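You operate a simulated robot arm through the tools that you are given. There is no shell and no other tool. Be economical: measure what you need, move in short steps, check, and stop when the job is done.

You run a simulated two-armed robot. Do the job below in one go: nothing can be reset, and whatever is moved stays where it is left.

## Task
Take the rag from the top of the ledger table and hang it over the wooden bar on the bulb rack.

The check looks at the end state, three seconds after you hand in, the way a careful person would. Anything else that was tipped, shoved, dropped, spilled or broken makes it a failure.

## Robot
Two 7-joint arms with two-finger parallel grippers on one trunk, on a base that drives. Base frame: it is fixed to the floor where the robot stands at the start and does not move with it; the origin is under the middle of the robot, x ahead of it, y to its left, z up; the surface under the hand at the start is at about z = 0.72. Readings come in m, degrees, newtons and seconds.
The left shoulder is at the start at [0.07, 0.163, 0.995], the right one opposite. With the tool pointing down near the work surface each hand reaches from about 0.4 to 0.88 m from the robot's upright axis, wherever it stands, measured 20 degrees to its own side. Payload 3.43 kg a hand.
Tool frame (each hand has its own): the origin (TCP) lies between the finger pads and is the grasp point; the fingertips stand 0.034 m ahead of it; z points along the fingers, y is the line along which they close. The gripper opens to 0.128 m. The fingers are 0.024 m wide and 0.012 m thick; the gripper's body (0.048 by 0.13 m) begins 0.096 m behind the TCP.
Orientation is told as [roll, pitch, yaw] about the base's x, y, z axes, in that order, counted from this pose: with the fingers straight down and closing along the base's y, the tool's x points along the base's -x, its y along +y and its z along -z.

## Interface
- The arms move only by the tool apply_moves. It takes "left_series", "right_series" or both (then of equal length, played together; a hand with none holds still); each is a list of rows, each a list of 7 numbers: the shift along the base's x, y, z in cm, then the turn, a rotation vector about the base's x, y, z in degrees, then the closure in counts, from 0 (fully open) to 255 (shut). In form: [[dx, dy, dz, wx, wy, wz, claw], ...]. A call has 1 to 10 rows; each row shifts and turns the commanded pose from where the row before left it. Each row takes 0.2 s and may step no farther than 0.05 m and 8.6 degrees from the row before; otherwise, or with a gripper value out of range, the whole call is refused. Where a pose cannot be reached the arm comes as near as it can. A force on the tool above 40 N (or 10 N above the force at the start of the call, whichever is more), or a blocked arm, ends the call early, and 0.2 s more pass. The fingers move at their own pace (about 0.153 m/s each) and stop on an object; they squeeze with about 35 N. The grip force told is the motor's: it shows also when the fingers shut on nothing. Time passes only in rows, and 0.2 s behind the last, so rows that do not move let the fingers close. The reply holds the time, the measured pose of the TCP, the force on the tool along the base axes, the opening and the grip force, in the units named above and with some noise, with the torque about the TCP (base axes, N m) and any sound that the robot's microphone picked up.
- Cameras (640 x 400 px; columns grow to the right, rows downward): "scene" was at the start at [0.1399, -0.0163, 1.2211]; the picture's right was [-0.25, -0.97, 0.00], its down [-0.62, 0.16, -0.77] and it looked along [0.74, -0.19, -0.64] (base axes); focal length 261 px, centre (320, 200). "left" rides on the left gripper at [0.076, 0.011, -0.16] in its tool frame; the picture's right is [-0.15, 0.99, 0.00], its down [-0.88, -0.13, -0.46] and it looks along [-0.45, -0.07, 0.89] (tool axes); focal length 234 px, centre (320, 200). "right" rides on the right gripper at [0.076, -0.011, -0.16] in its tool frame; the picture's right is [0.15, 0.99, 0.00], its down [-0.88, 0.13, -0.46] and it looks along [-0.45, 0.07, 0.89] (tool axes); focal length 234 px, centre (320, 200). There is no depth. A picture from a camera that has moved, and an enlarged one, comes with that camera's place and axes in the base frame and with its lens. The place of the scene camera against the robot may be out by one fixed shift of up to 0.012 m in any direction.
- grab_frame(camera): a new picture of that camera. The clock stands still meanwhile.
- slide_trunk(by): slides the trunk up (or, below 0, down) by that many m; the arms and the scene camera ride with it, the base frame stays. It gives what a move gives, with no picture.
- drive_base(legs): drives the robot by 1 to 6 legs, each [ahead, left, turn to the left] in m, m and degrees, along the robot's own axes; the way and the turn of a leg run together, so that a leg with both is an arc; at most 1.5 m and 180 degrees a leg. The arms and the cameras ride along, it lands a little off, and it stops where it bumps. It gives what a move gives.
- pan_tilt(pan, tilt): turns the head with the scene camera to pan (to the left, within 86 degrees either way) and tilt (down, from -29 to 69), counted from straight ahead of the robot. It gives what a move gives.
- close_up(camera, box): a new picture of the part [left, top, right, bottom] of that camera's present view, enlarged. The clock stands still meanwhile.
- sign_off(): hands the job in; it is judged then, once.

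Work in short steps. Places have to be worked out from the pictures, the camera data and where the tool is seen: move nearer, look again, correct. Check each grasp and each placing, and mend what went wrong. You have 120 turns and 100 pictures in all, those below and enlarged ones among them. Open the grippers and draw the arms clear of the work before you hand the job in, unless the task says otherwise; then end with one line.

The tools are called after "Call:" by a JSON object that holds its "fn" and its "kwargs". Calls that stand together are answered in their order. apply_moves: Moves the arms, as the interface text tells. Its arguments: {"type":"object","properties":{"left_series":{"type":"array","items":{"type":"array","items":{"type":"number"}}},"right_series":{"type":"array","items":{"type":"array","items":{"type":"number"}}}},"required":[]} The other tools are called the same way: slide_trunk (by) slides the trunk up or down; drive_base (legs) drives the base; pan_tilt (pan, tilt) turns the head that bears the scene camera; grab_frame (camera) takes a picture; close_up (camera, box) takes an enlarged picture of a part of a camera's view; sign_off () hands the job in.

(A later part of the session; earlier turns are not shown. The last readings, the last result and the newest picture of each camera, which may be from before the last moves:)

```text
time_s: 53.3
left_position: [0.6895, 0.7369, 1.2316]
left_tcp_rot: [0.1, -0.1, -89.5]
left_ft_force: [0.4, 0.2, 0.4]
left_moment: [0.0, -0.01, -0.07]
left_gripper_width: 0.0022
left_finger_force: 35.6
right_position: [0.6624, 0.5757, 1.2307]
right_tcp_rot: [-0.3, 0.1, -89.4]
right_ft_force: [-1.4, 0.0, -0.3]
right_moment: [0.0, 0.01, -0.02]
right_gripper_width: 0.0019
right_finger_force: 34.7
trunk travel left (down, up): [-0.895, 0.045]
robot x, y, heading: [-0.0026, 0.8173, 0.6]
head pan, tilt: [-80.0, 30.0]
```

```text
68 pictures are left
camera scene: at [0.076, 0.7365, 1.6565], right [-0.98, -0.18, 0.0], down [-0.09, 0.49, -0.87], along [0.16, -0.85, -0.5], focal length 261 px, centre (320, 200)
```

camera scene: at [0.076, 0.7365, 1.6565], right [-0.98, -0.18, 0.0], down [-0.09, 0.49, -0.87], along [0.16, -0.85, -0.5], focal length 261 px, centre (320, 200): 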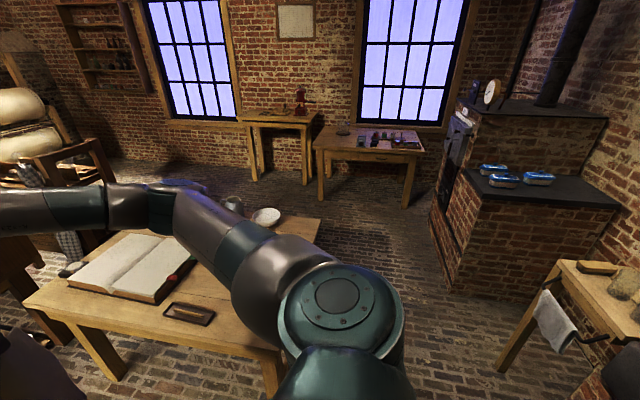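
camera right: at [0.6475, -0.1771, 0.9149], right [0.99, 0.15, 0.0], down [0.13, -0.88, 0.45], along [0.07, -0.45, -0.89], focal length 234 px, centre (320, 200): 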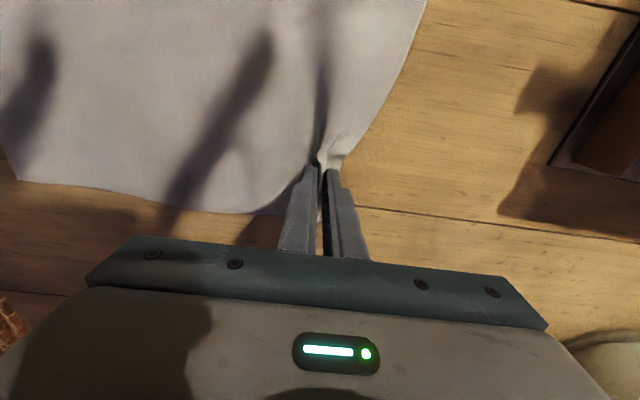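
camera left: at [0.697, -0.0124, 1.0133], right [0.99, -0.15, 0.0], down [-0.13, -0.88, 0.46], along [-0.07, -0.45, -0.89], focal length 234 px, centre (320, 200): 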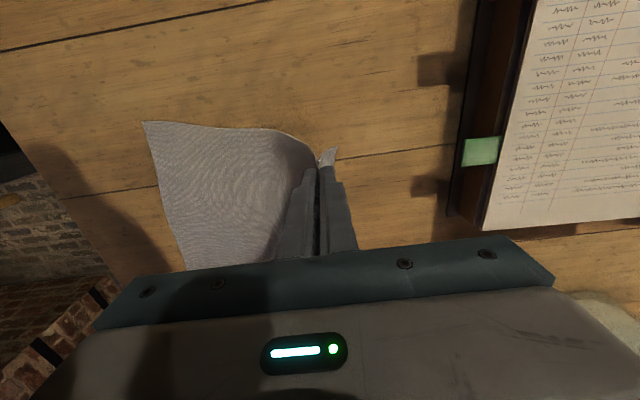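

The way across in front of the table is clear (brick stove at x<-0.65). I strafe right to y≈-1.15, then ahead along the window aisle.

Call:
{"fn": "drive_base", "kwargs": {"legs": [[0, -1.0, 0], [0, -1.0, 0]]}}

Call:
{"fn": "pan_tilt", "kwargs": {"pan": 0, "tilt": 25}}

Call:
{"fn": "grab_frame", "kwargs": {"camera": "scene"}}

```text
time_s: 63.3
left_position: [0.6864, -1.2843, 1.2329]
left_tcp_rot: [0.1, 0.0, -90.7]
left_ft_force: [-0.5, 0.2, -0.4]
left_moment: [-0.01, 0.02, -0.06]
left_gripper_width: 0.0021
left_finger_force: 35.3
right_position: [0.655, -1.4447, 1.2318]
right_tcp_rot: [-0.4, 0.2, -90.6]
right_ft_force: [-0.8, 0.3, -0.7]
right_moment: [-0.01, 0.03, -0.05]
right_gripper_width: 0.002
right_finger_force: 35.0
trunk travel left (down, up): [-0.895, 0.045]
robot x, y, heading: [-0.0035, -1.1885, -0.7]
head pan, tilt: [-80.0, 30.0]
```

```text
time_s: 64.9
left_position: [0.6861, -1.2843, 1.2318]
left_tcp_rot: [-0.1, 0.0, -90.5]
left_ft_force: [-0.3, 0.5, -0.5]
left_moment: [-0.01, -0.01, -0.01]
left_gripper_width: 0.0022
left_finger_force: 35.0
right_position: [0.6558, -1.4457, 1.2309]
right_tcp_rot: [-0.2, 0.2, -90.4]
right_ft_force: [0.0, 0.7, -0.6]
right_moment: [-0.01, -0.01, -0.05]
right_gripper_width: 0.0024
right_finger_force: 35.1
trunk travel left (down, up): [-0.895, 0.045]
robot x, y, heading: [0.0003, -1.1893, -0.4]
head pan, tilt: [0.0, 25.0]
```

```text
67 pictures are left
camera scene: at [0.1495, -1.1854, 1.6644], right [-0.01, -1.0, 0.0], down [-0.42, 0.01, -0.91], along [0.91, -0.01, -0.42], focal length 261 px, centre (320, 200)
```

scene: 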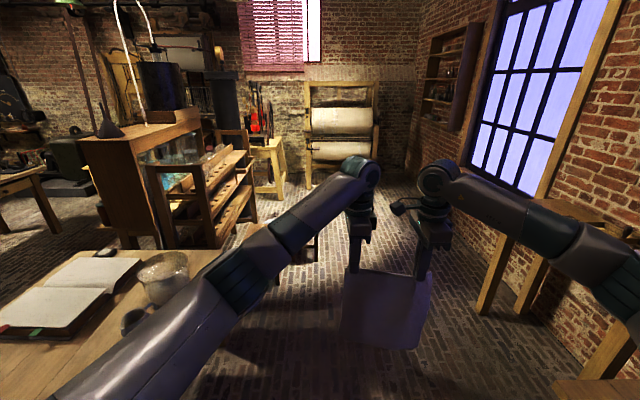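

The rack's right side shows now; zoom in to be sure which bar is meant.

Call:
{"fn": "close_up", "kwargs": {"camera": "scene", "box": [130, 110, 290, 260]}}

```text
2.67 times, centred on (210, 185) of scene
camera zoom: at [0.1495, -1.1854, 1.6644], right [-0.01, -1.0, 0.0], down [-0.42, 0.01, -0.91], along [0.91, -0.01, -0.42], focal length 696 px, centre (613, 240)
```

zoom: 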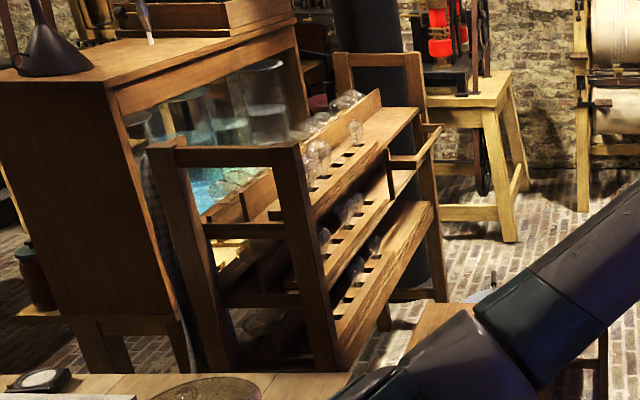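

There is a bracketed bar sticking out at the rack's right side, far half. Zoom more.

Call:
{"fn": "close_up", "kwargs": {"camera": "scene", "box": [210, 125, 250, 160]}}

Call:
{"fn": "drive_base", "kwargs": {"legs": [[0.5, -0.05, 0]]}}

Call:
{"fn": "pan_tilt", "kwargs": {"pan": 25, "tilt": 25}}

Call:
{"fn": "grab_frame", "kwargs": {"camera": "scene"}}

```text
11.43 times, centred on (230, 142) of scene
camera zoom: at [0.1495, -1.1854, 1.6644], right [-0.01, -1.0, 0.0], down [-0.42, 0.01, -0.91], along [0.91, -0.01, -0.42], focal length 2983 px, centre (1349, 857)
```

zoom: 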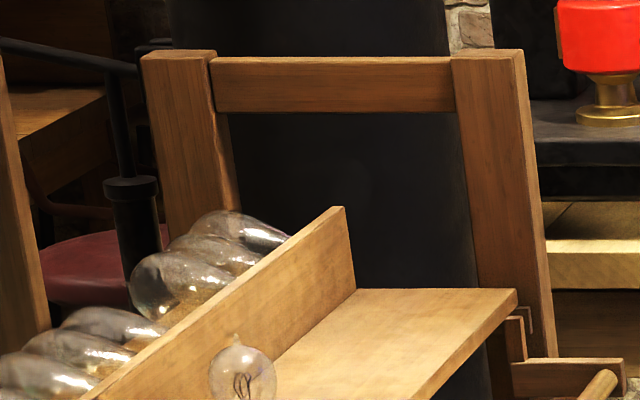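

```text
time_s: 67.8
left_position: [1.1788, -1.3367, 1.2319]
left_tcp_rot: [0.0, -0.1, -90.5]
left_ft_force: [-0.2, -0.3, 0.0]
left_moment: [-0.01, -0.02, -0.04]
left_gripper_width: 0.0022
left_finger_force: 34.9
right_position: [1.1481, -1.4987, 1.2332]
right_tcp_rot: [-0.2, 0.2, -90.2]
right_ft_force: [0.5, -0.2, -0.2]
right_moment: [0.03, -0.01, -0.03]
right_gripper_width: 0.002
right_finger_force: 35.0
trunk travel left (down, up): [-0.895, 0.045]
robot x, y, heading: [0.4954, -1.2377, -0.2]
head pan, tilt: [0.0, 25.0]
```

```text
time_s: 68.7
left_position: [1.1809, -1.3386, 1.2312]
left_tcp_rot: [0.0, 0.0, -90.4]
left_ft_force: [-0.2, -0.4, -0.1]
left_moment: [-0.01, 0.01, -0.01]
left_gripper_width: 0.0019
left_finger_force: 34.5
right_position: [1.15, -1.4972, 1.2315]
right_tcp_rot: [-0.3, 0.2, -90.3]
right_ft_force: [-0.5, 0.8, -0.1]
right_moment: [0.01, -0.02, -0.06]
right_gripper_width: 0.0023
right_finger_force: 34.9
trunk travel left (down, up): [-0.895, 0.045]
robot x, y, heading: [0.4933, -1.2415, -0.3]
head pan, tilt: [25.0, 25.0]
```

```text
64 pictures are left
camera scene: at [0.6356, -1.2005, 1.6644], right [0.42, -0.91, 0.0], down [-0.39, -0.18, -0.91], along [0.82, 0.38, -0.42], focal length 261 px, centre (320, 200)
```

scene: 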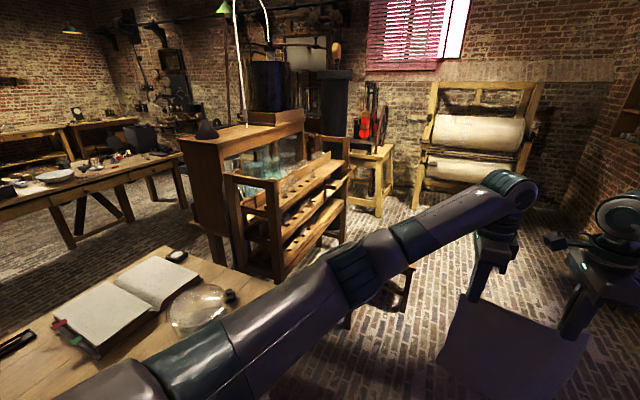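

Call:
{"fn": "close_up", "kwargs": {"camera": "scene", "box": [220, 140, 420, 290]}}

Call:
{"fn": "close_up", "kwargs": {"camera": "scene", "box": [300, 150, 370, 210]}}

```text
2.67 times, centred on (320, 215) of scene
camera zoom: at [0.6356, -1.2005, 1.6644], right [0.42, -0.91, 0.0], down [-0.39, -0.18, -0.91], along [0.82, 0.38, -0.42], focal length 696 px, centre (320, 160)
```

zoom: 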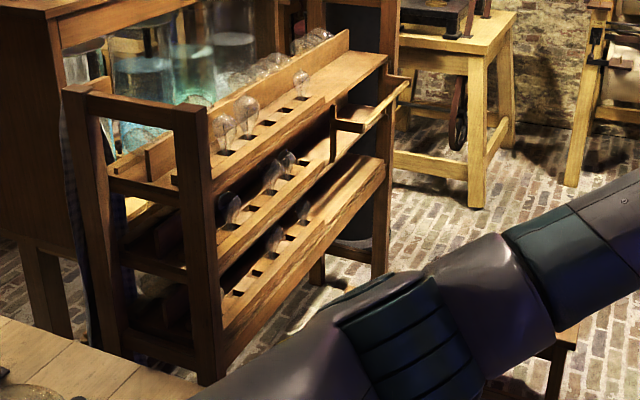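

```text
6.67 times, centred on (335, 180) of scene
camera zoom: at [0.6356, -1.2005, 1.6644], right [0.42, -0.91, 0.0], down [-0.39, -0.18, -0.91], along [0.82, 0.38, -0.42], focal length 1740 px, centre (220, 333)
```

zoom: 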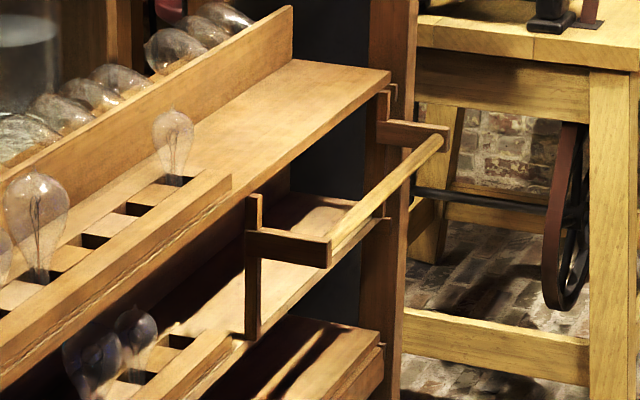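

The target is the dowel bar on brackets on the rack's right side: about x 2.36–2.7, y≈-0.56, z≈0.95. A stool seems near where I'd stand; I turn right and pan left to view it past the arm.

Call:
{"fn": "drive_base", "kwargs": {"legs": [[0.3, 0, 0], [0, 0, -45]]}}

Call:
{"fn": "pan_tilt", "kwargs": {"pan": 55, "tilt": 35}}

Call:
{"fn": "grab_frame", "kwargs": {"camera": "scene"}}

```text
time_s: 72.8
left_position: [1.2251, -1.7883, 1.2315]
left_tcp_rot: [0.0, 0.0, -134.5]
left_ft_force: [0.2, 0.1, 0.4]
left_moment: [-0.01, 0.03, 0.05]
left_gripper_width: 0.0023
left_finger_force: 34.6
right_position: [1.0917, -1.8837, 1.2321]
right_tcp_rot: [-0.3, 0.2, -134.2]
right_ft_force: [0.4, 0.4, -0.4]
right_moment: [0.01, 0.0, 0.02]
right_gripper_width: 0.0021
right_finger_force: 35.0
trunk travel left (down, up): [-0.895, 0.045]
robot x, y, heading: [0.7955, -1.2436, -44.1]
head pan, tilt: [25.0, 25.0]
```

```text
time_s: 73.7
left_position: [1.2241, -1.788, 1.2312]
left_tcp_rot: [0.1, 0.0, -134.4]
left_ft_force: [-1.5, 0.1, -0.6]
left_moment: [0.0, 0.01, 0.03]
left_gripper_width: 0.0022
left_finger_force: 35.0
right_position: [1.0904, -1.8834, 1.2321]
right_tcp_rot: [-0.3, 0.2, -134.2]
right_ft_force: [0.4, -0.4, -0.8]
right_moment: [0.03, 0.02, 0.06]
right_gripper_width: 0.0023
right_finger_force: 35.1
trunk travel left (down, up): [-0.895, 0.045]
robot x, y, heading: [0.7955, -1.2417, -44.4]
head pan, tilt: [55.0, 35.0]
```

```text
61 pictures are left
camera scene: at [0.925, -1.2585, 1.6487], right [0.18, -0.98, 0.0], down [-0.56, -0.1, -0.82], along [0.81, 0.15, -0.57], focal length 261 px, centre (320, 200)
```

scene: 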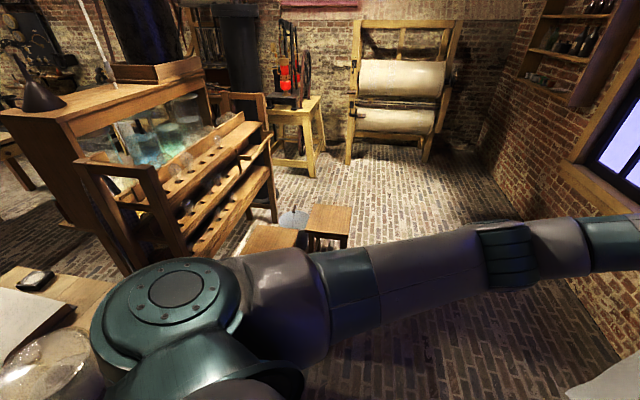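

Two low stools and a floor vessel stand near the bar. Zoom for precise placing.

Call:
{"fn": "close_up", "kwargs": {"camera": "scene", "box": [200, 110, 380, 270]}}

```text
2.50 times, centred on (290, 190) of scene
camera zoom: at [0.925, -1.2585, 1.6487], right [0.18, -0.98, 0.0], down [-0.56, -0.1, -0.82], along [0.81, 0.15, -0.57], focal length 653 px, centre (395, 225)
```

zoom: 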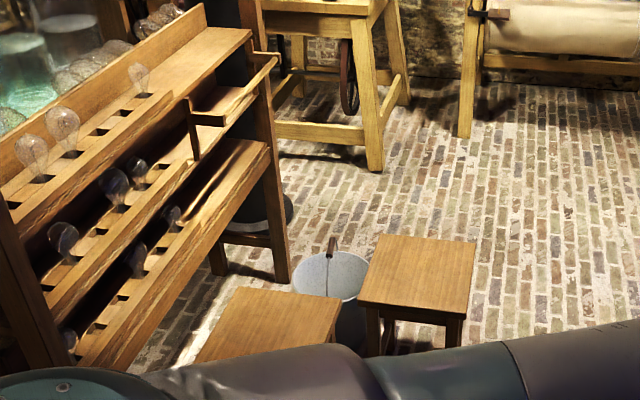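

The bar: y≈-0.556, x 2.32–2.76, z≈0.935; stools at x 1.95–2.57 with a bucket between. I'll stand right of them at about (2.95,-1.2). Drive there in stages along y≈-1.65.

Call:
{"fn": "drive_base", "kwargs": {"legs": [[0, 0, 44], [1.1, -0.4, 0]]}}

Call:
{"fn": "pan_tilt", "kwargs": {"pan": 0, "tilt": 20}}

Call:
{"fn": "grab_frame", "kwargs": {"camera": "scene"}}

```text
time_s: 81.7
left_position: [2.5778, -1.7628, 1.2318]
left_tcp_rot: [0.0, 0.1, -91.1]
left_ft_force: [-0.3, 0.2, -0.3]
left_moment: [-0.01, 0.0, -0.05]
left_gripper_width: 0.0023
left_finger_force: 34.6
right_position: [2.5472, -1.9231, 1.2325]
right_tcp_rot: [-0.2, 0.3, -90.9]
right_ft_force: [-0.4, 1.1, 0.1]
right_moment: [-0.02, -0.01, -0.07]
right_gripper_width: 0.0019
right_finger_force: 35.4
trunk travel left (down, up): [-0.895, 0.045]
robot x, y, heading: [1.8927, -1.6597, -1.1]
head pan, tilt: [55.0, 35.0]
```

```text
time_s: 83.0
left_position: [2.5799, -1.7634, 1.2312]
left_tcp_rot: [-0.1, 0.0, -91.0]
left_ft_force: [0.2, 0.6, 0.5]
left_moment: [0.01, 0.01, -0.03]
left_gripper_width: 0.0024
left_finger_force: 34.5
right_position: [2.5486, -1.924, 1.2321]
right_tcp_rot: [-0.3, 0.1, -90.9]
right_ft_force: [0.0, 0.1, 0.2]
right_moment: [-0.02, -0.03, -0.03]
right_gripper_width: 0.0022
right_finger_force: 35.2
trunk travel left (down, up): [-0.895, 0.045]
robot x, y, heading: [1.8935, -1.663, -1.0]
head pan, tilt: [0.0, 20.0]
```

```text
59 pictures are left
camera scene: at [2.045, -1.6589, 1.6725], right [-0.02, -1.0, 0.0], down [-0.34, 0.01, -0.94], along [0.94, -0.02, -0.34], focal length 261 px, centre (320, 200)
```

scene: 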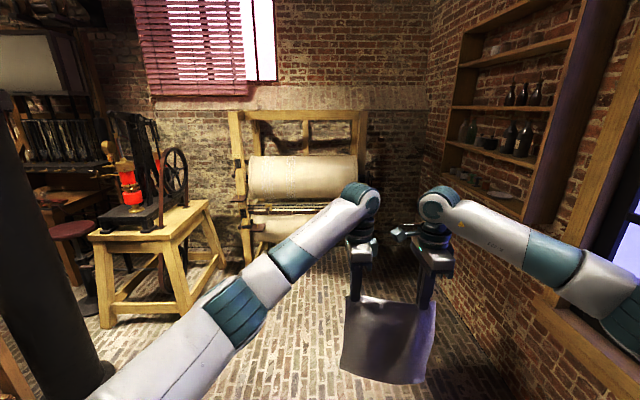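

Clear ahead (pump stand leg at (3.76,-0.57)). Drive ahead 1.05, turn left 105°.

Call:
{"fn": "drive_base", "kwargs": {"legs": [[1.05, 0, 0], [0, 0, 105]]}}

Call:
{"fn": "pan_tilt", "kwargs": {"pan": 25, "tilt": 40}}

Call:
{"fn": "grab_frame", "kwargs": {"camera": "scene"}}

```text
time_s: 92.8
left_position: [2.8622, -0.9924, 1.2325]
left_tcp_rot: [0.0, 0.1, 14.2]
left_ft_force: [-0.3, 0.2, 1.4]
left_moment: [0.01, 0.03, -0.04]
left_gripper_width: 0.0024
left_finger_force: 35.3
right_position: [3.0249, -0.981, 1.2326]
right_tcp_rot: [-0.3, 0.2, 14.3]
right_ft_force: [0.0, 0.1, -0.2]
right_moment: [-0.01, 0.03, 0.01]
right_gripper_width: 0.0023
right_finger_force: 34.9
trunk travel left (down, up): [-0.895, 0.045]
robot x, y, heading: [2.9411, -1.6795, 103.9]
head pan, tilt: [0.0, 20.0]
```

```text
time_s: 93.7
left_position: [2.8614, -0.9916, 1.233]
left_tcp_rot: [0.0, 0.0, 14.2]
left_ft_force: [-0.2, 0.0, 0.1]
left_moment: [-0.01, -0.03, -0.02]
left_gripper_width: 0.0022
left_finger_force: 35.2
right_position: [3.0255, -0.9802, 1.2313]
right_tcp_rot: [-0.2, 0.2, 14.2]
right_ft_force: [-0.5, 0.1, 0.5]
right_moment: [0.03, 0.0, -0.05]
right_gripper_width: 0.0025
right_finger_force: 34.7
trunk travel left (down, up): [-0.895, 0.045]
robot x, y, heading: [2.9434, -1.6806, 104.3]
head pan, tilt: [25.0, 40.0]
```

```text
58 pictures are left
camera scene: at [2.8851, -1.5608, 1.6412], right [0.78, 0.63, 0.0], down [0.41, -0.5, -0.77], along [-0.48, 0.59, -0.64], focal length 261 px, centre (320, 200)
```

scene: 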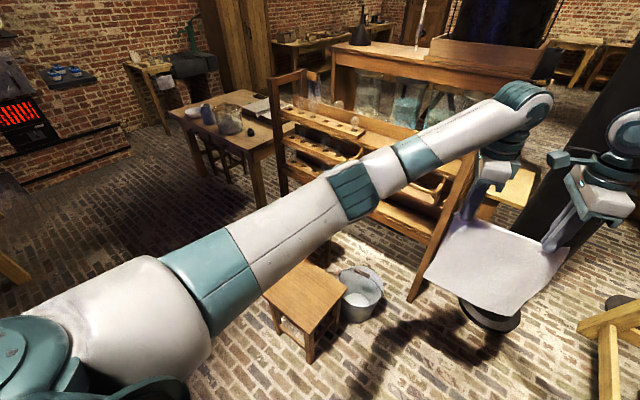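

Stool's right edge is x≈2.54, bucket's ≈2.66. Plan: hang the rag's lower half into the gap between bar and shelf, then bring the hands forward and down on my side, where there is room. First I retract, raise and square up the hands.

Call:
{"fn": "apply_moves", "kwargs": {"left_series": [[0.6, -2.4, 1.2, 0, 0, -4, 255], [0.6, -2.4, 1.2, 0, 0, -4, 255], [0.6, -2.4, 1.2, 0, 0, -4, 255], [0.6, -2.4, 1.2, 0, 0, -4, 255], [0.6, -2.4, 1.2, 0, 0, -4, 255], [0, 0, 0, 0, 0, -4, 255]], "right_series": [[0.6, -3, 1.2, 0, 0, -4, 255], [0.6, -3, 1.2, 0, 0, -4, 255], [0.6, -3, 1.2, 0, 0, -4, 255], [0.6, -3, 1.2, 0, 0, -4, 255], [0.6, -3, 1.2, 0, 0, -4, 255], [0, 0, 0, 0, 0, -4, 255]]}}

```text
time_s: 95.1
left_position: [2.8913, -1.113, 1.2919]
left_tcp_rot: [-0.1, 0.0, -9.9]
left_ft_force: [0.3, 0.3, 0.3]
left_moment: [-0.01, 0.0, 0.05]
left_gripper_width: 0.0026
left_finger_force: 35.0
right_position: [3.0549, -1.1304, 1.2915]
right_tcp_rot: [-0.3, 0.1, -9.8]
right_ft_force: [0.0, -0.1, -1.4]
right_moment: [-0.03, 0.01, 0.04]
right_gripper_width: 0.002
right_finger_force: 34.9
trunk travel left (down, up): [-0.895, 0.045]
robot x, y, heading: [2.9441, -1.678, 104.0]
head pan, tilt: [25.0, 40.0]
```

Hands fine. Turn 11° more and approach partway, then look.

Call:
{"fn": "drive_base", "kwargs": {"legs": [[0, 0, 11], [0.3, -0.1, 0]]}}

Call:
{"fn": "pan_tilt", "kwargs": {"pan": 10, "tilt": 45}}

Call:
{"fn": "grab_frame", "kwargs": {"camera": "scene"}}

Call:
{"fn": "grab_frame", "kwargs": {"camera": "left"}}

```text
time_s: 97.9
left_position: [2.7428, -0.8187, 1.2926]
left_tcp_rot: [0.0, 0.0, 1.3]
left_ft_force: [-0.1, -1.4, -1.1]
left_moment: [0.01, 0.0, -0.03]
left_gripper_width: 0.0022
left_finger_force: 35.0
right_position: [2.907, -0.8049, 1.292]
right_tcp_rot: [-0.2, 0.2, 1.5]
right_ft_force: [-0.3, 0.0, 0.1]
right_moment: [0.0, -0.02, -0.01]
right_gripper_width: 0.0021
right_finger_force: 35.4
trunk travel left (down, up): [-0.895, 0.045]
robot x, y, heading: [2.9055, -1.3631, 115.3]
head pan, tilt: [25.0, 40.0]
```

```text
time_s: 98.7
left_position: [2.7423, -0.8157, 1.2913]
left_tcp_rot: [-0.1, 0.0, 1.2]
left_ft_force: [0.1, 0.0, 0.3]
left_moment: [-0.03, 0.01, -0.02]
left_gripper_width: 0.0026
left_finger_force: 35.3
right_position: [2.9064, -0.8014, 1.2909]
right_tcp_rot: [-0.2, 0.2, 1.5]
right_ft_force: [-0.3, -0.4, 0.3]
right_moment: [0.0, 0.03, -0.02]
right_gripper_width: 0.0023
right_finger_force: 35.2
trunk travel left (down, up): [-0.895, 0.045]
robot x, y, heading: [2.904, -1.3636, 115.4]
head pan, tilt: [10.0, 45.0]
```

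```text
57 pictures are left
camera scene: at [2.8426, -1.2455, 1.6338], right [0.82, 0.58, 0.0], down [0.41, -0.58, -0.71], along [-0.41, 0.58, -0.71], focal length 261 px, centre (320, 200)
```

scene: 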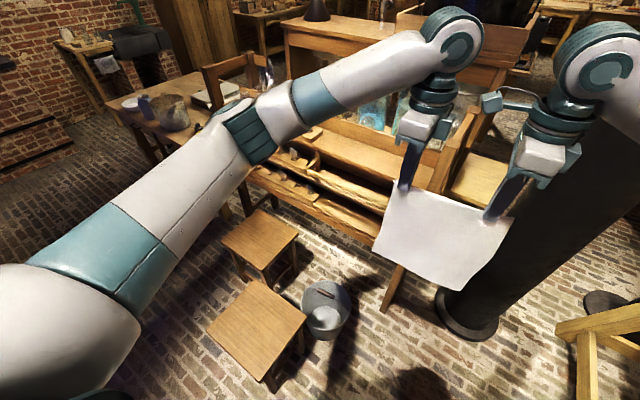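

```text
56 pictures are left
camera left: at [2.667, -0.8061, 1.4526], right [0.12, 0.99, 0.0], down [0.88, -0.11, 0.46], along [0.45, -0.06, -0.89], focal length 234 px, centre (320, 200)
```

left: 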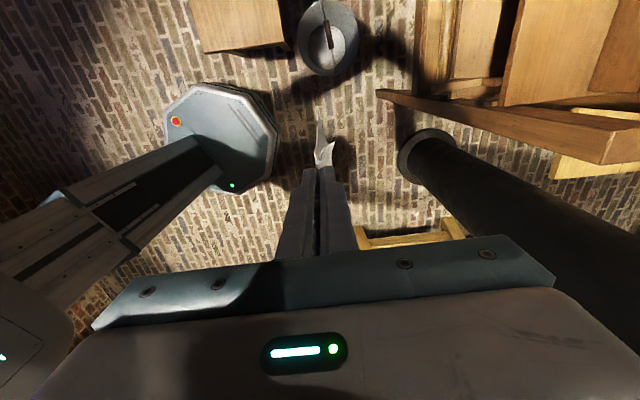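

The base footprint is small. Zoom on the bar zone.

Call:
{"fn": "close_up", "kwargs": {"camera": "scene", "box": [240, 110, 400, 230]}}

Call:
{"fn": "close_up", "kwargs": {"camera": "left", "box": [340, 0, 640, 190]}}

```text
3.33 times, centred on (320, 170) of scene
camera zoom: at [2.8426, -1.2455, 1.6338], right [0.82, 0.58, 0.0], down [0.41, -0.58, -0.71], along [-0.41, 0.58, -0.71], focal length 870 px, centre (320, 300)
```

zoom: 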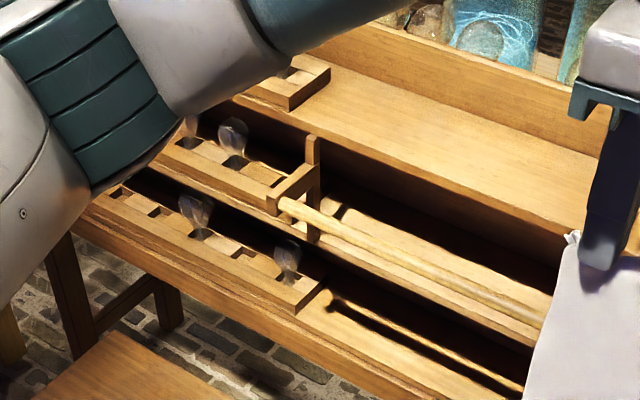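

```text
2.11 times, centred on (490, 95) of left
camera zoom: at [2.667, -0.8061, 1.4526], right [0.12, 0.99, 0.0], down [0.88, -0.11, 0.46], along [0.45, -0.06, -0.89], focal length 493 px, centre (-38, 421)
```

zoom: 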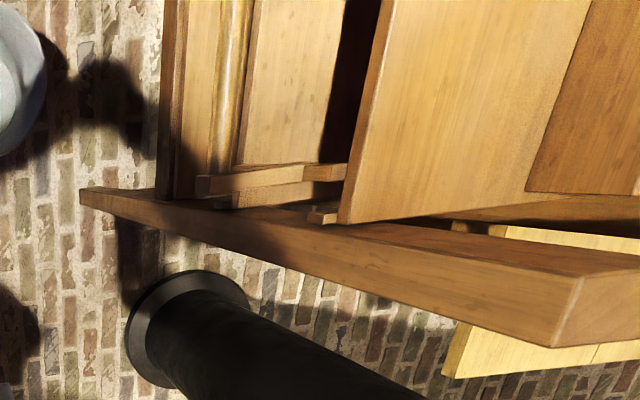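

Bar confirmed: free span x 2.34–2.69, y≈-0.553, z≈0.935; shelf edge behind at y≈-0.51, z≈1.03. I approach a little more, then check.

Call:
{"fn": "drive_base", "kwargs": {"legs": [[0.18, -0.06, 0]]}}

Call:
{"fn": "grab_frame", "kwargs": {"camera": "scene"}}

```text
time_s: 100.2
left_position: [2.7217, -0.6356, 1.2945]
left_tcp_rot: [0.2, 0.0, 1.4]
left_ft_force: [-0.1, -0.5, 0.8]
left_moment: [0.04, 0.02, -0.06]
left_gripper_width: 0.0024
left_finger_force: 35.5
right_position: [2.885, -0.62, 1.2939]
right_tcp_rot: [-0.1, 0.2, 1.6]
right_ft_force: [-0.3, -0.6, -0.4]
right_moment: [0.04, 0.01, 0.01]
right_gripper_width: 0.0023
right_finger_force: 34.9
trunk travel left (down, up): [-0.895, 0.045]
robot x, y, heading: [2.8819, -1.1801, 115.7]
head pan, tilt: [10.0, 45.0]
```

```text
53 pictures are left
camera scene: at [2.8213, -1.0662, 1.6343], right [0.82, 0.58, 0.0], down [0.41, -0.57, -0.71], along [-0.41, 0.58, -0.71], focal length 261 px, centre (320, 200)
```

scene: 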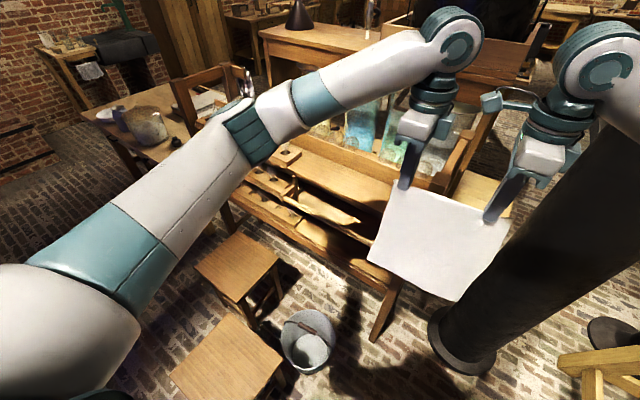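

Hands are right of the bar. I move them 28 cm along -x, raised 4 cm, still in front of the bar.

Call:
{"fn": "apply_moves", "kwargs": {"left_series": [[-2, 0, 2, 0, 0, -1.4, 255], [-4, 0, 2, 0, 0, 0, 255], [-4, 0, 0, 0, 0, 0, 255], [-4.5, 0, 0, 0, 0, 0, 255], [-4.5, 0, 0, 0, 0, 0, 255], [-4.5, 0, 0, 0, 0, 0, 255], [-4, 0, 0, 0, 0, 0, 255], [0, 0, 0, 0, 0, 0, 255]], "right_series": [[-2, -0.8, 2, 0, 0, -1.4, 255], [-4, -0.7, 2, 0, 0, 0, 255], [-4, 0, 0, 0, 0, 0, 255], [-4.5, 0, 0, 0, 0, 0, 255], [-4.5, 0, 0, 0, 0, 0, 255], [-4.5, 0, 0, 0, 0, 0, 255], [-4, 0, 0, 0, 0, 0, 255], [0, 0, 0, 0, 0, 0, 255]]}}

Call:
{"fn": "grab_frame", "kwargs": {"camera": "scene"}}

Call:
{"fn": "grab_frame", "kwargs": {"camera": "left"}}

Call:
{"fn": "grab_frame", "kwargs": {"camera": "right"}}

```text
time_s: 102.0
left_position: [2.4453, -0.6333, 1.3296]
left_tcp_rot: [-0.1, 0.2, -0.1]
left_ft_force: [2.3, 0.5, 0.0]
left_moment: [-0.01, 0.02, 0.01]
left_gripper_width: 0.0024
left_finger_force: 34.7
right_position: [2.6113, -0.6332, 1.3327]
right_tcp_rot: [-0.1, 0.2, 0.2]
right_ft_force: [-0.3, -0.9, 0.4]
right_moment: [0.01, 0.04, -0.01]
right_gripper_width: 0.0018
right_finger_force: 34.6
trunk travel left (down, up): [-0.895, 0.045]
robot x, y, heading: [2.8808, -1.1765, 115.6]
head pan, tilt: [10.0, 45.0]
```

```text
52 pictures are left
camera scene: at [2.8223, -1.0618, 1.634], right [0.82, 0.58, 0.0], down [0.41, -0.58, -0.71], along [-0.41, 0.58, -0.71], focal length 261 px, centre (320, 200)
```

scene: 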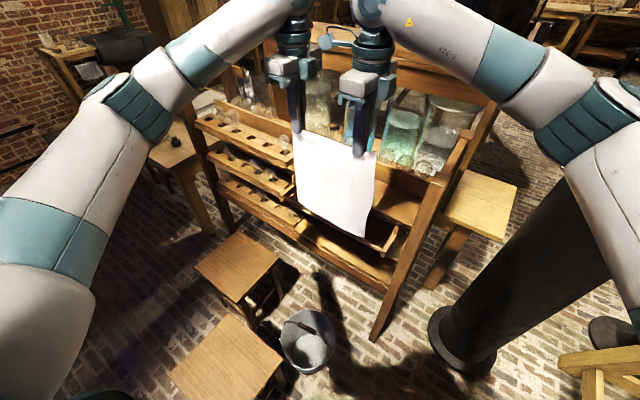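

```text
51 pictures are left
camera left: at [2.3695, -0.6227, 1.4909], right [0.15, 0.99, 0.0], down [0.88, -0.13, 0.45], along [0.45, -0.07, -0.89], focal length 234 px, centre (320, 200)
```

left: 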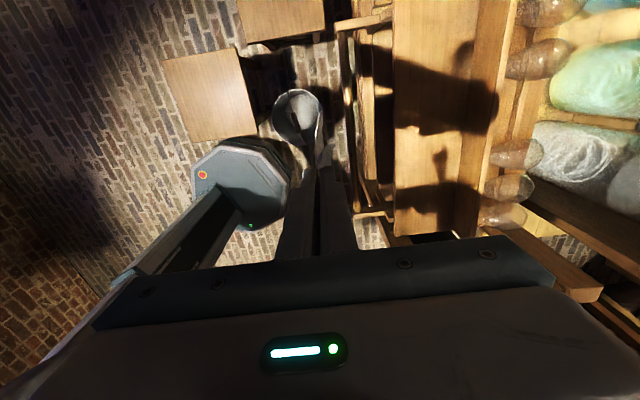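

```text
50 pictures are left
camera right: at [2.5358, -0.6442, 1.4916], right [-0.15, 0.99, 0.0], down [0.88, 0.13, 0.45], along [0.45, 0.06, -0.89], focal length 234 px, centre (320, 200)
```

right: 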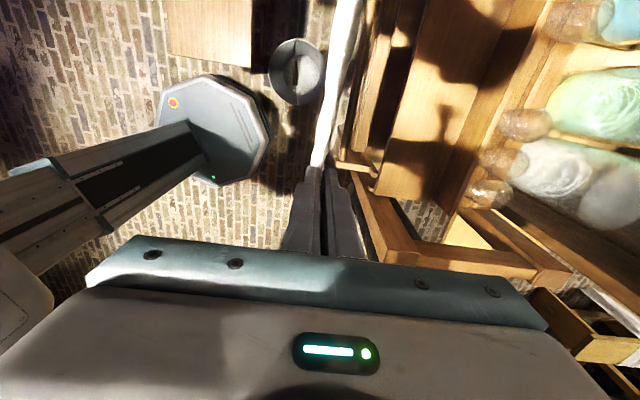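

Rag plane is nearly vertical, bottom at z≈1.01, x 2.43–2.66. I shift it over the gap (y≈-0.525), staying above.

Call:
{"fn": "apply_moves", "kwargs": {"left_series": [[-0.5, 2.5, 0.5, 0, 0, 0, 255], [-0.5, 2.5, 0.5, 0, 0, 0, 255], [-0.5, 2.5, 0, 0, 0, 0, 255], [0, 2.5, 0, 0, 0, 0, 255], [0, 0.8, 0, 0, 0, 0, 255], [0, 0, 0, 0, 0, 0, 255], [0, 0, 0, 0, 0, 0, 255], [0, 0, 0, 0, 0, 0, 255]], "right_series": [[-0.5, 2.5, 0.5, 0, 0, 0, 255], [-0.5, 2.5, 0.5, 0, 0, 0, 255], [-0.5, 2.5, 0, 0, 0, 0, 255], [0, 2.5, 0, 0, 0, 0, 255], [0, 0.8, 0, 0, 0, 0, 255], [0, 0, 0, 0, 0, 0, 255], [0, 0, 0, 0, 0, 0, 255], [0, 0, 0, 0, 0, 0, 255]]}}

Call:
{"fn": "grab_frame", "kwargs": {"camera": "right"}}

Call:
{"fn": "close_up", "kwargs": {"camera": "scene", "box": [230, 80, 430, 260]}}

```text
time_s: 103.8
left_position: [2.4325, -0.5246, 1.3438]
left_tcp_rot: [0.0, 0.0, 0.0]
left_ft_force: [0.3, 0.3, -0.2]
left_moment: [0.0, -0.01, -0.03]
left_gripper_width: 0.0026
left_finger_force: 35.0
right_position: [2.595, -0.5221, 1.3404]
right_tcp_rot: [-0.3, 0.1, 0.2]
right_ft_force: [0.1, -0.7, 0.3]
right_moment: [-0.02, 0.01, 0.0]
right_gripper_width: 0.0023
right_finger_force: 35.4
trunk travel left (down, up): [-0.895, 0.045]
robot x, y, heading: [2.8822, -1.1782, 115.4]
head pan, tilt: [10.0, 45.0]
```

```text
49 pictures are left
camera right: at [2.5194, -0.5343, 1.5001], right [-0.15, 0.99, 0.0], down [0.88, 0.13, 0.45], along [0.45, 0.06, -0.89], focal length 234 px, centre (320, 200)
```

right: 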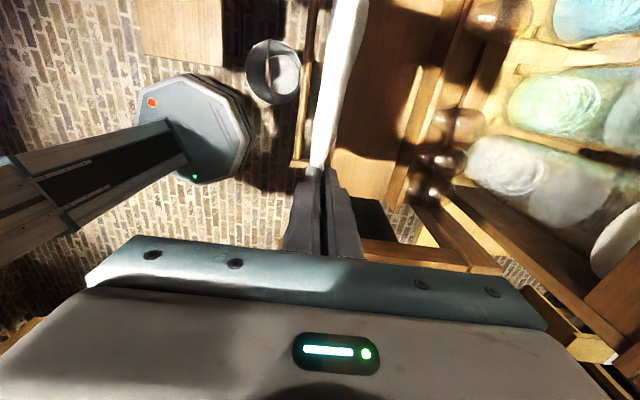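

```text
2.22 times, centred on (330, 170) of scene
camera zoom: at [2.8209, -1.0612, 1.6338], right [0.82, 0.58, 0.0], down [0.41, -0.58, -0.71], along [-0.41, 0.58, -0.71], focal length 580 px, centre (298, 267)
```

zoom: 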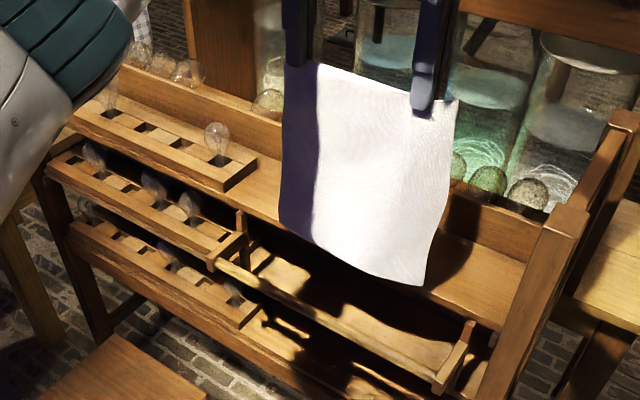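

The rag's bottom leans ~3 cm toward the rack, over the shelf edge. I shift back 3.2 cm and lower 4 cm, then check.

Call:
{"fn": "apply_moves", "kwargs": {"left_series": [[0, -1.6, 0, 0, 0, 0, 255], [0, -1.6, 0, 0, 0, 0, 255], [0, 0, -2, 0, 0, 0, 255], [0, 0, -2, 0, 0, 0, 255], [0, 0, 0, 0, 0, 0, 255], [0, 0, 0, 0, 0, 0, 255]], "right_series": [[0, -1.7, 0, 0, 0, 0, 255], [0, -1.7, 0, 0, 0, 0, 255], [0, 0, -2, 0, 0, 0, 255], [0, 0, -2, 0, 0, 0, 255], [0, 0, 0, 0, 0, 0, 255], [0, 0, 0, 0, 0, 0, 255]]}}

Call:
{"fn": "close_up", "kwargs": {"camera": "right", "box": [220, 0, 460, 170]}}

Call:
{"fn": "close_up", "kwargs": {"camera": "scene", "box": [230, 80, 430, 260]}}

```text
time_s: 105.2
left_position: [2.4323, -0.5545, 1.3027]
left_tcp_rot: [0.0, 0.0, 0.0]
left_ft_force: [0.3, -0.7, -1.0]
left_moment: [-0.02, 0.02, -0.01]
left_gripper_width: 0.0025
left_finger_force: 34.8
right_position: [2.5937, -0.5588, 1.3007]
right_tcp_rot: [-0.2, 0.2, 0.1]
right_ft_force: [-0.9, 0.4, -0.4]
right_moment: [0.0, 0.04, -0.04]
right_gripper_width: 0.0023
right_finger_force: 35.2
trunk travel left (down, up): [-0.895, 0.045]
robot x, y, heading: [2.8826, -1.1784, 115.2]
head pan, tilt: [10.0, 45.0]
```

```text
2.35 times, centred on (340, 85) of right
camera zoom: at [2.5185, -0.5694, 1.4599], right [-0.15, 0.99, 0.0], down [0.88, 0.13, 0.45], along [0.45, 0.06, -0.89], focal length 551 px, centre (273, 471)
```

zoom: 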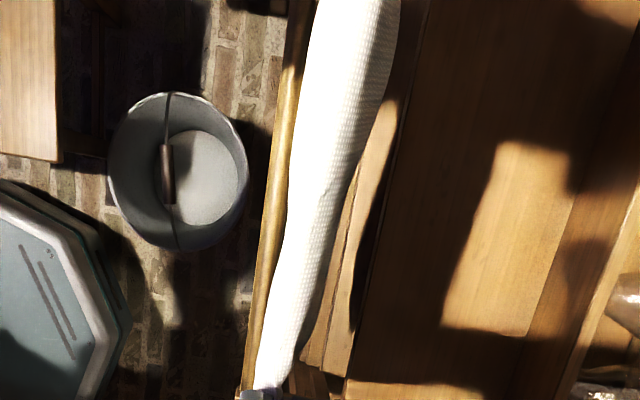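

```text
2.22 times, centred on (330, 170) of scene
camera zoom: at [2.821, -1.0616, 1.6339], right [0.82, 0.58, 0.0], down [0.41, -0.58, -0.71], along [-0.41, 0.58, -0.71], focal length 580 px, centre (298, 267)
```

zoom: 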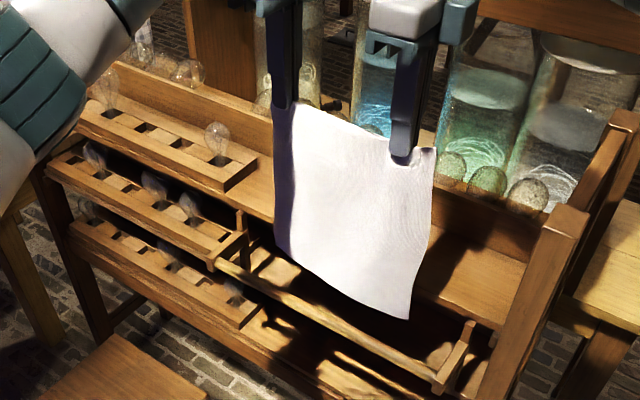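

Seen from above, the rag now lies between bar and shelf edge. Lower 6 cm and check.

Call:
{"fn": "apply_moves", "kwargs": {"left_series": [[0, 0, -2, 0, 0, 0, 255], [0, 0, -2, 0, 0, 0, 255], [0, 0, -2, 0, 0, 0, 255], [0, 0, 0, 0, 0, 0, 255], [0, 0, 0, 0, 0, 0, 255]], "right_series": [[0, 0, -2, 0, 0, 0, 255], [0, 0, -2, 0, 0, 0, 255], [0, 0, -2, 0, 0, 0, 255], [0, 0, 0, 0, 0, 0, 255], [0, 0, 0, 0, 0, 0, 255]]}}

Call:
{"fn": "close_up", "kwargs": {"camera": "right", "box": [220, 0, 460, 170]}}

Call:
{"fn": "close_up", "kwargs": {"camera": "scene", "box": [230, 80, 430, 260]}}

```text
time_s: 106.5
left_position: [2.4314, -0.555, 1.2432]
left_tcp_rot: [-0.1, 0.0, 0.0]
left_ft_force: [0.1, -0.5, 0.0]
left_moment: [0.02, -0.01, -0.01]
left_gripper_width: 0.0023
left_finger_force: 35.3
right_position: [2.595, -0.5593, 1.2405]
right_tcp_rot: [-0.3, 0.2, 0.2]
right_ft_force: [-0.7, 0.1, -0.6]
right_moment: [0.0, -0.02, -0.03]
right_gripper_width: 0.0021
right_finger_force: 35.3
trunk travel left (down, up): [-0.895, 0.045]
robot x, y, heading: [2.878, -1.1791, 115.3]
head pan, tilt: [10.0, 45.0]
```

```text
2.35 times, centred on (340, 85) of right
camera zoom: at [2.5191, -0.5688, 1.4004], right [-0.15, 0.99, 0.0], down [0.88, 0.13, 0.45], along [0.45, 0.06, -0.89], focal length 551 px, centre (273, 471)
```

zoom: 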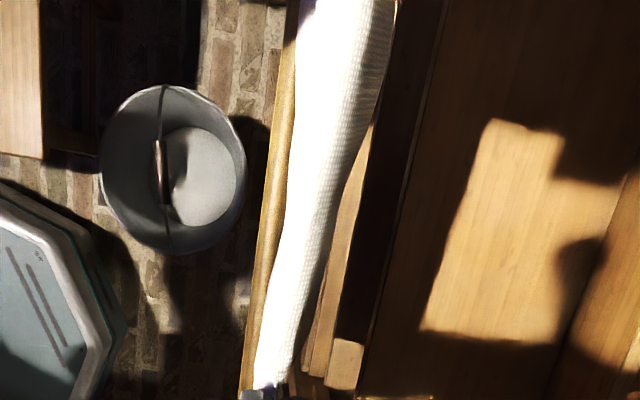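

```text
2.22 times, centred on (330, 170) of scene
camera zoom: at [2.8207, -1.0618, 1.6339], right [0.82, 0.58, 0.0], down [0.41, -0.58, -0.71], along [-0.41, 0.58, -0.71], focal length 580 px, centre (298, 267)
```

zoom: 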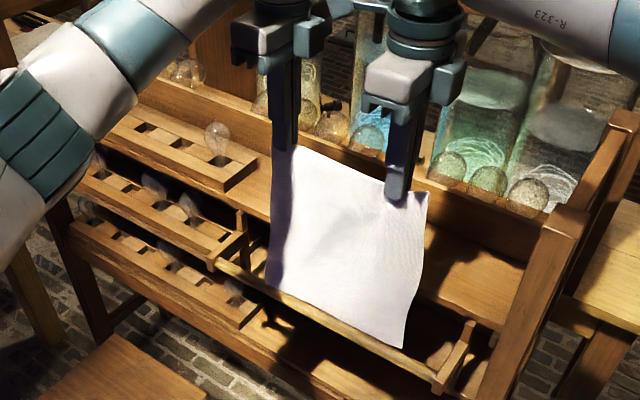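

The bottom edge is going behind the bar. Before lowering further I check the left elbow's clearance in the full view.

Call:
{"fn": "apply_moves", "kwargs": {"left_series": [[0, 0, -2, 0, 0, 0, 255], [0, 0, -2, 0, 0, 0, 255], [0, 0, 0, 0, 0, 0, 255]], "right_series": [[0, 0, -2, 0, 0, 0, 255], [0, 0, -2, 0, 0, 0, 255], [0, 0, 0, 0, 0, 0, 255]]}}

Call:
{"fn": "grab_frame", "kwargs": {"camera": "scene"}}

Call:
{"fn": "close_up", "kwargs": {"camera": "scene", "box": [270, 130, 410, 250]}}

Call:
{"fn": "grab_frame", "kwargs": {"camera": "left"}}

```text
time_s: 107.2
left_position: [2.4319, -0.5564, 1.2033]
left_tcp_rot: [0.0, -0.1, 0.0]
left_ft_force: [0.1, 0.3, 0.5]
left_moment: [0.03, 0.02, -0.04]
left_gripper_width: 0.0024
left_finger_force: 35.1
right_position: [2.5945, -0.5584, 1.2022]
right_tcp_rot: [-0.2, 0.3, 0.1]
right_ft_force: [0.1, -0.3, -0.3]
right_moment: [0.02, 0.0, 0.0]
right_gripper_width: 0.0022
right_finger_force: 34.6
trunk travel left (down, up): [-0.895, 0.045]
robot x, y, heading: [2.8855, -1.1751, 115.3]
head pan, tilt: [10.0, 45.0]
```

```text
43 pictures are left
camera scene: at [2.8209, -1.0621, 1.6339], right [0.82, 0.58, 0.0], down [0.41, -0.58, -0.71], along [-0.41, 0.58, -0.71], focal length 261 px, centre (320, 200)
```

scene: 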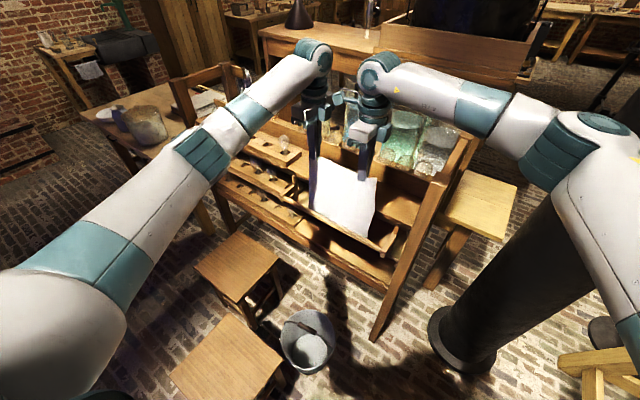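

```text
3.33 times, centred on (340, 190) of scene
camera zoom: at [2.8209, -1.0621, 1.6339], right [0.82, 0.58, 0.0], down [0.41, -0.58, -0.71], along [-0.41, 0.58, -0.71], focal length 870 px, centre (253, 233)
```

zoom: 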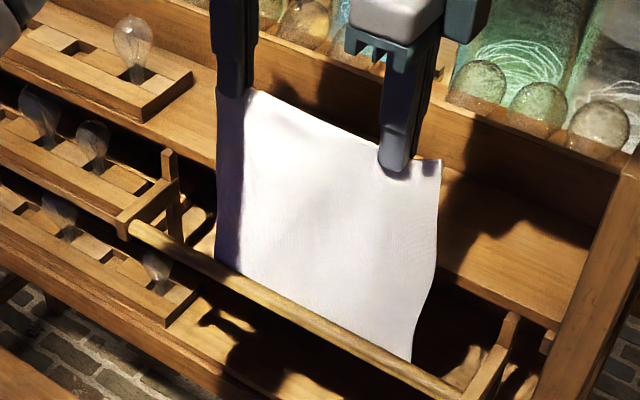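

```text
41 pictures are left
camera left: at [2.3561, -0.5445, 1.3641], right [0.15, 0.99, 0.0], down [0.88, -0.13, 0.46], along [0.45, -0.07, -0.89], focal length 234 px, centre (320, 200)
```

left: 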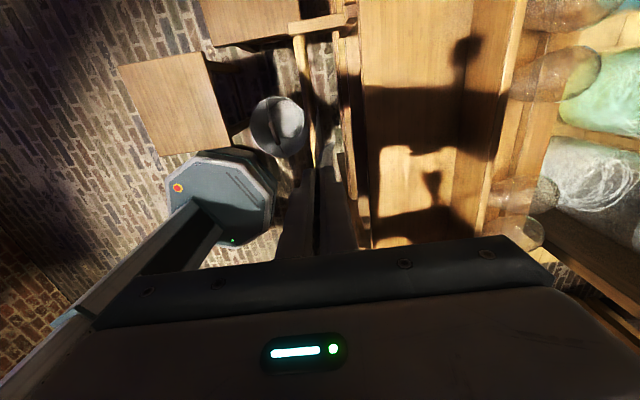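

The bar now passes in front of the rag. Lower 9 cm more, then check.

Call:
{"fn": "apply_moves", "kwargs": {"left_series": [[0, 0, -2, 0, 0, 0, 255], [0, 0, -2, 0, 0, 0, 255], [0, 0, -2, 0, 0, 0, 255], [0, 0, -2, 0, 0, 0, 255], [0, 0, -1, 0, 0, 0, 255], [0, 0, 0, 0, 0, 0, 255]], "right_series": [[0, 0, -2, 0, 0, 0, 255], [0, 0, -2, 0, 0, 0, 255], [0, 0, -2, 0, 0, 0, 255], [0, 0, -2, 0, 0, 0, 255], [0, 0, -1, 0, 0, 0, 255], [0, 0, 0, 0, 0, 0, 255]]}}

Call:
{"fn": "close_up", "kwargs": {"camera": "scene", "box": [270, 130, 410, 250]}}

```text
time_s: 108.7
left_position: [2.4304, -0.5556, 1.112]
left_tcp_rot: [-0.1, 0.1, 0.0]
left_ft_force: [-0.4, 0.3, 0.0]
left_moment: [0.0, 0.01, 0.0]
left_gripper_width: 0.0023
left_finger_force: 35.1
right_position: [2.5946, -0.5595, 1.1112]
right_tcp_rot: [-0.1, 0.2, 0.2]
right_ft_force: [-0.1, -0.8, -0.6]
right_moment: [-0.01, 0.07, 0.0]
right_gripper_width: 0.0021
right_finger_force: 35.5
trunk travel left (down, up): [-0.895, 0.045]
robot x, y, heading: [2.8855, -1.1769, 115.4]
head pan, tilt: [10.0, 45.0]
```

```text
3.33 times, centred on (340, 190) of scene
camera zoom: at [2.8209, -1.0619, 1.6339], right [0.82, 0.58, 0.0], down [0.41, -0.58, -0.71], along [-0.41, 0.58, -0.71], focal length 870 px, centre (253, 233)
```

zoom: 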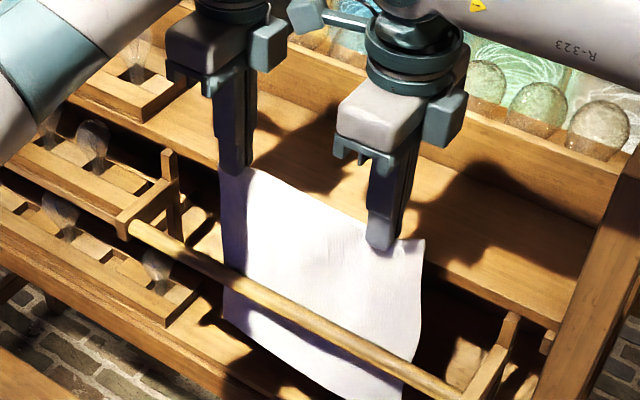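

The rag is behind the bar with its lower half below it. Now bring the hands forward and down in an arc around the bar.

Call:
{"fn": "apply_moves", "kwargs": {"left_series": [[0, -2, -0.5, 0, 0, 0, 255], [0, -2, -1.5, 0, 0, 0, 255], [0, -2, -2.5, 0, 0, 0, 255], [0, -2, -3, 0, 0, 0, 255], [0, -1.5, -3.5, 0, 0, 0, 255], [0, -1, -3.5, 0, 0, 0, 255], [0, 0, -3, 0, 0, 0, 255], [0, 0, -2, 0, 0, 0, 255], [0, 0, 0, 0, 0, 0, 255]], "right_series": [[0, -2, -0.5, 0, 0, 0, 255], [0, -2, -1.5, 0, 0, 0, 255], [0, -2, -2.5, 0, 0, 0, 255], [0, -2, -3, 0, 0, 0, 255], [0, -1.5, -3.5, 0, 0, 0, 255], [0, -1, -3.5, 0, 0, 0, 255], [0, 0, -3, 0, 0, 0, 255], [0, 0, -2, 0, 0, 0, 255], [0, 0, 0, 0, 0, 0, 255]]}}

Call:
{"fn": "close_up", "kwargs": {"camera": "scene", "box": [250, 130, 430, 280]}}

Call:
{"fn": "grab_frame", "kwargs": {"camera": "right"}}

```text
time_s: 110.7
left_position: [2.4308, -0.6601, 0.9178]
left_tcp_rot: [0.0, 0.1, -0.1]
left_ft_force: [-0.3, -0.6, -1.1]
left_moment: [0.01, 0.0, -0.02]
left_gripper_width: 0.0023
left_finger_force: 34.7
right_position: [2.5955, -0.6634, 0.918]
right_tcp_rot: [-0.1, 0.1, 0.3]
right_ft_force: [0.1, -0.6, -0.3]
right_moment: [0.03, -0.04, 0.02]
right_gripper_width: 0.0019
right_finger_force: 34.8
trunk travel left (down, up): [-0.895, 0.045]
robot x, y, heading: [2.8843, -1.1751, 115.7]
head pan, tilt: [10.0, 45.0]
```

```text
2.67 times, centred on (340, 205) of scene
camera zoom: at [2.8206, -1.0619, 1.6339], right [0.82, 0.58, 0.0], down [0.41, -0.58, -0.71], along [-0.41, 0.58, -0.71], focal length 696 px, centre (267, 187)
```

zoom: 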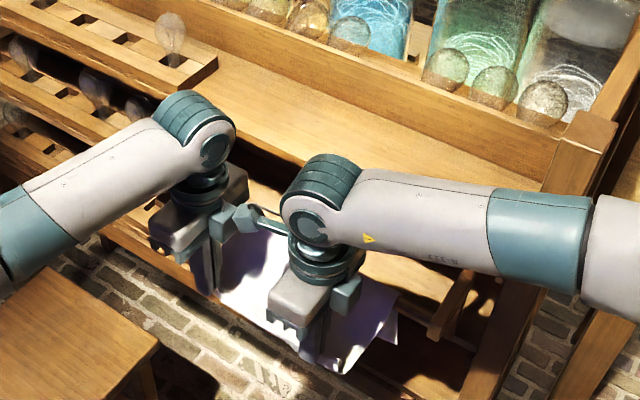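

```text
38 pictures are left
camera right: at [2.5185, -0.6744, 1.0769], right [-0.15, 0.99, 0.0], down [0.88, 0.13, 0.45], along [0.45, 0.06, -0.89], focal length 234 px, centre (320, 200)
```

right: 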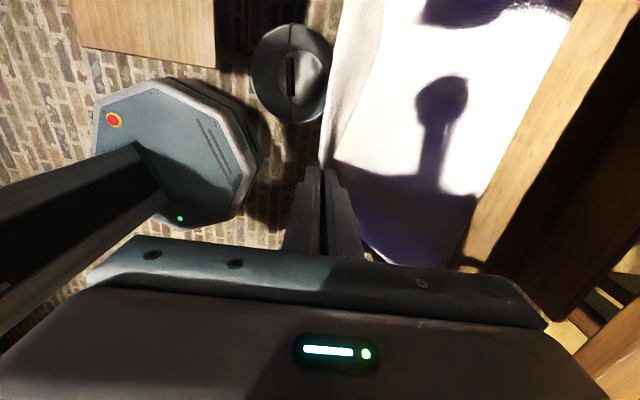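

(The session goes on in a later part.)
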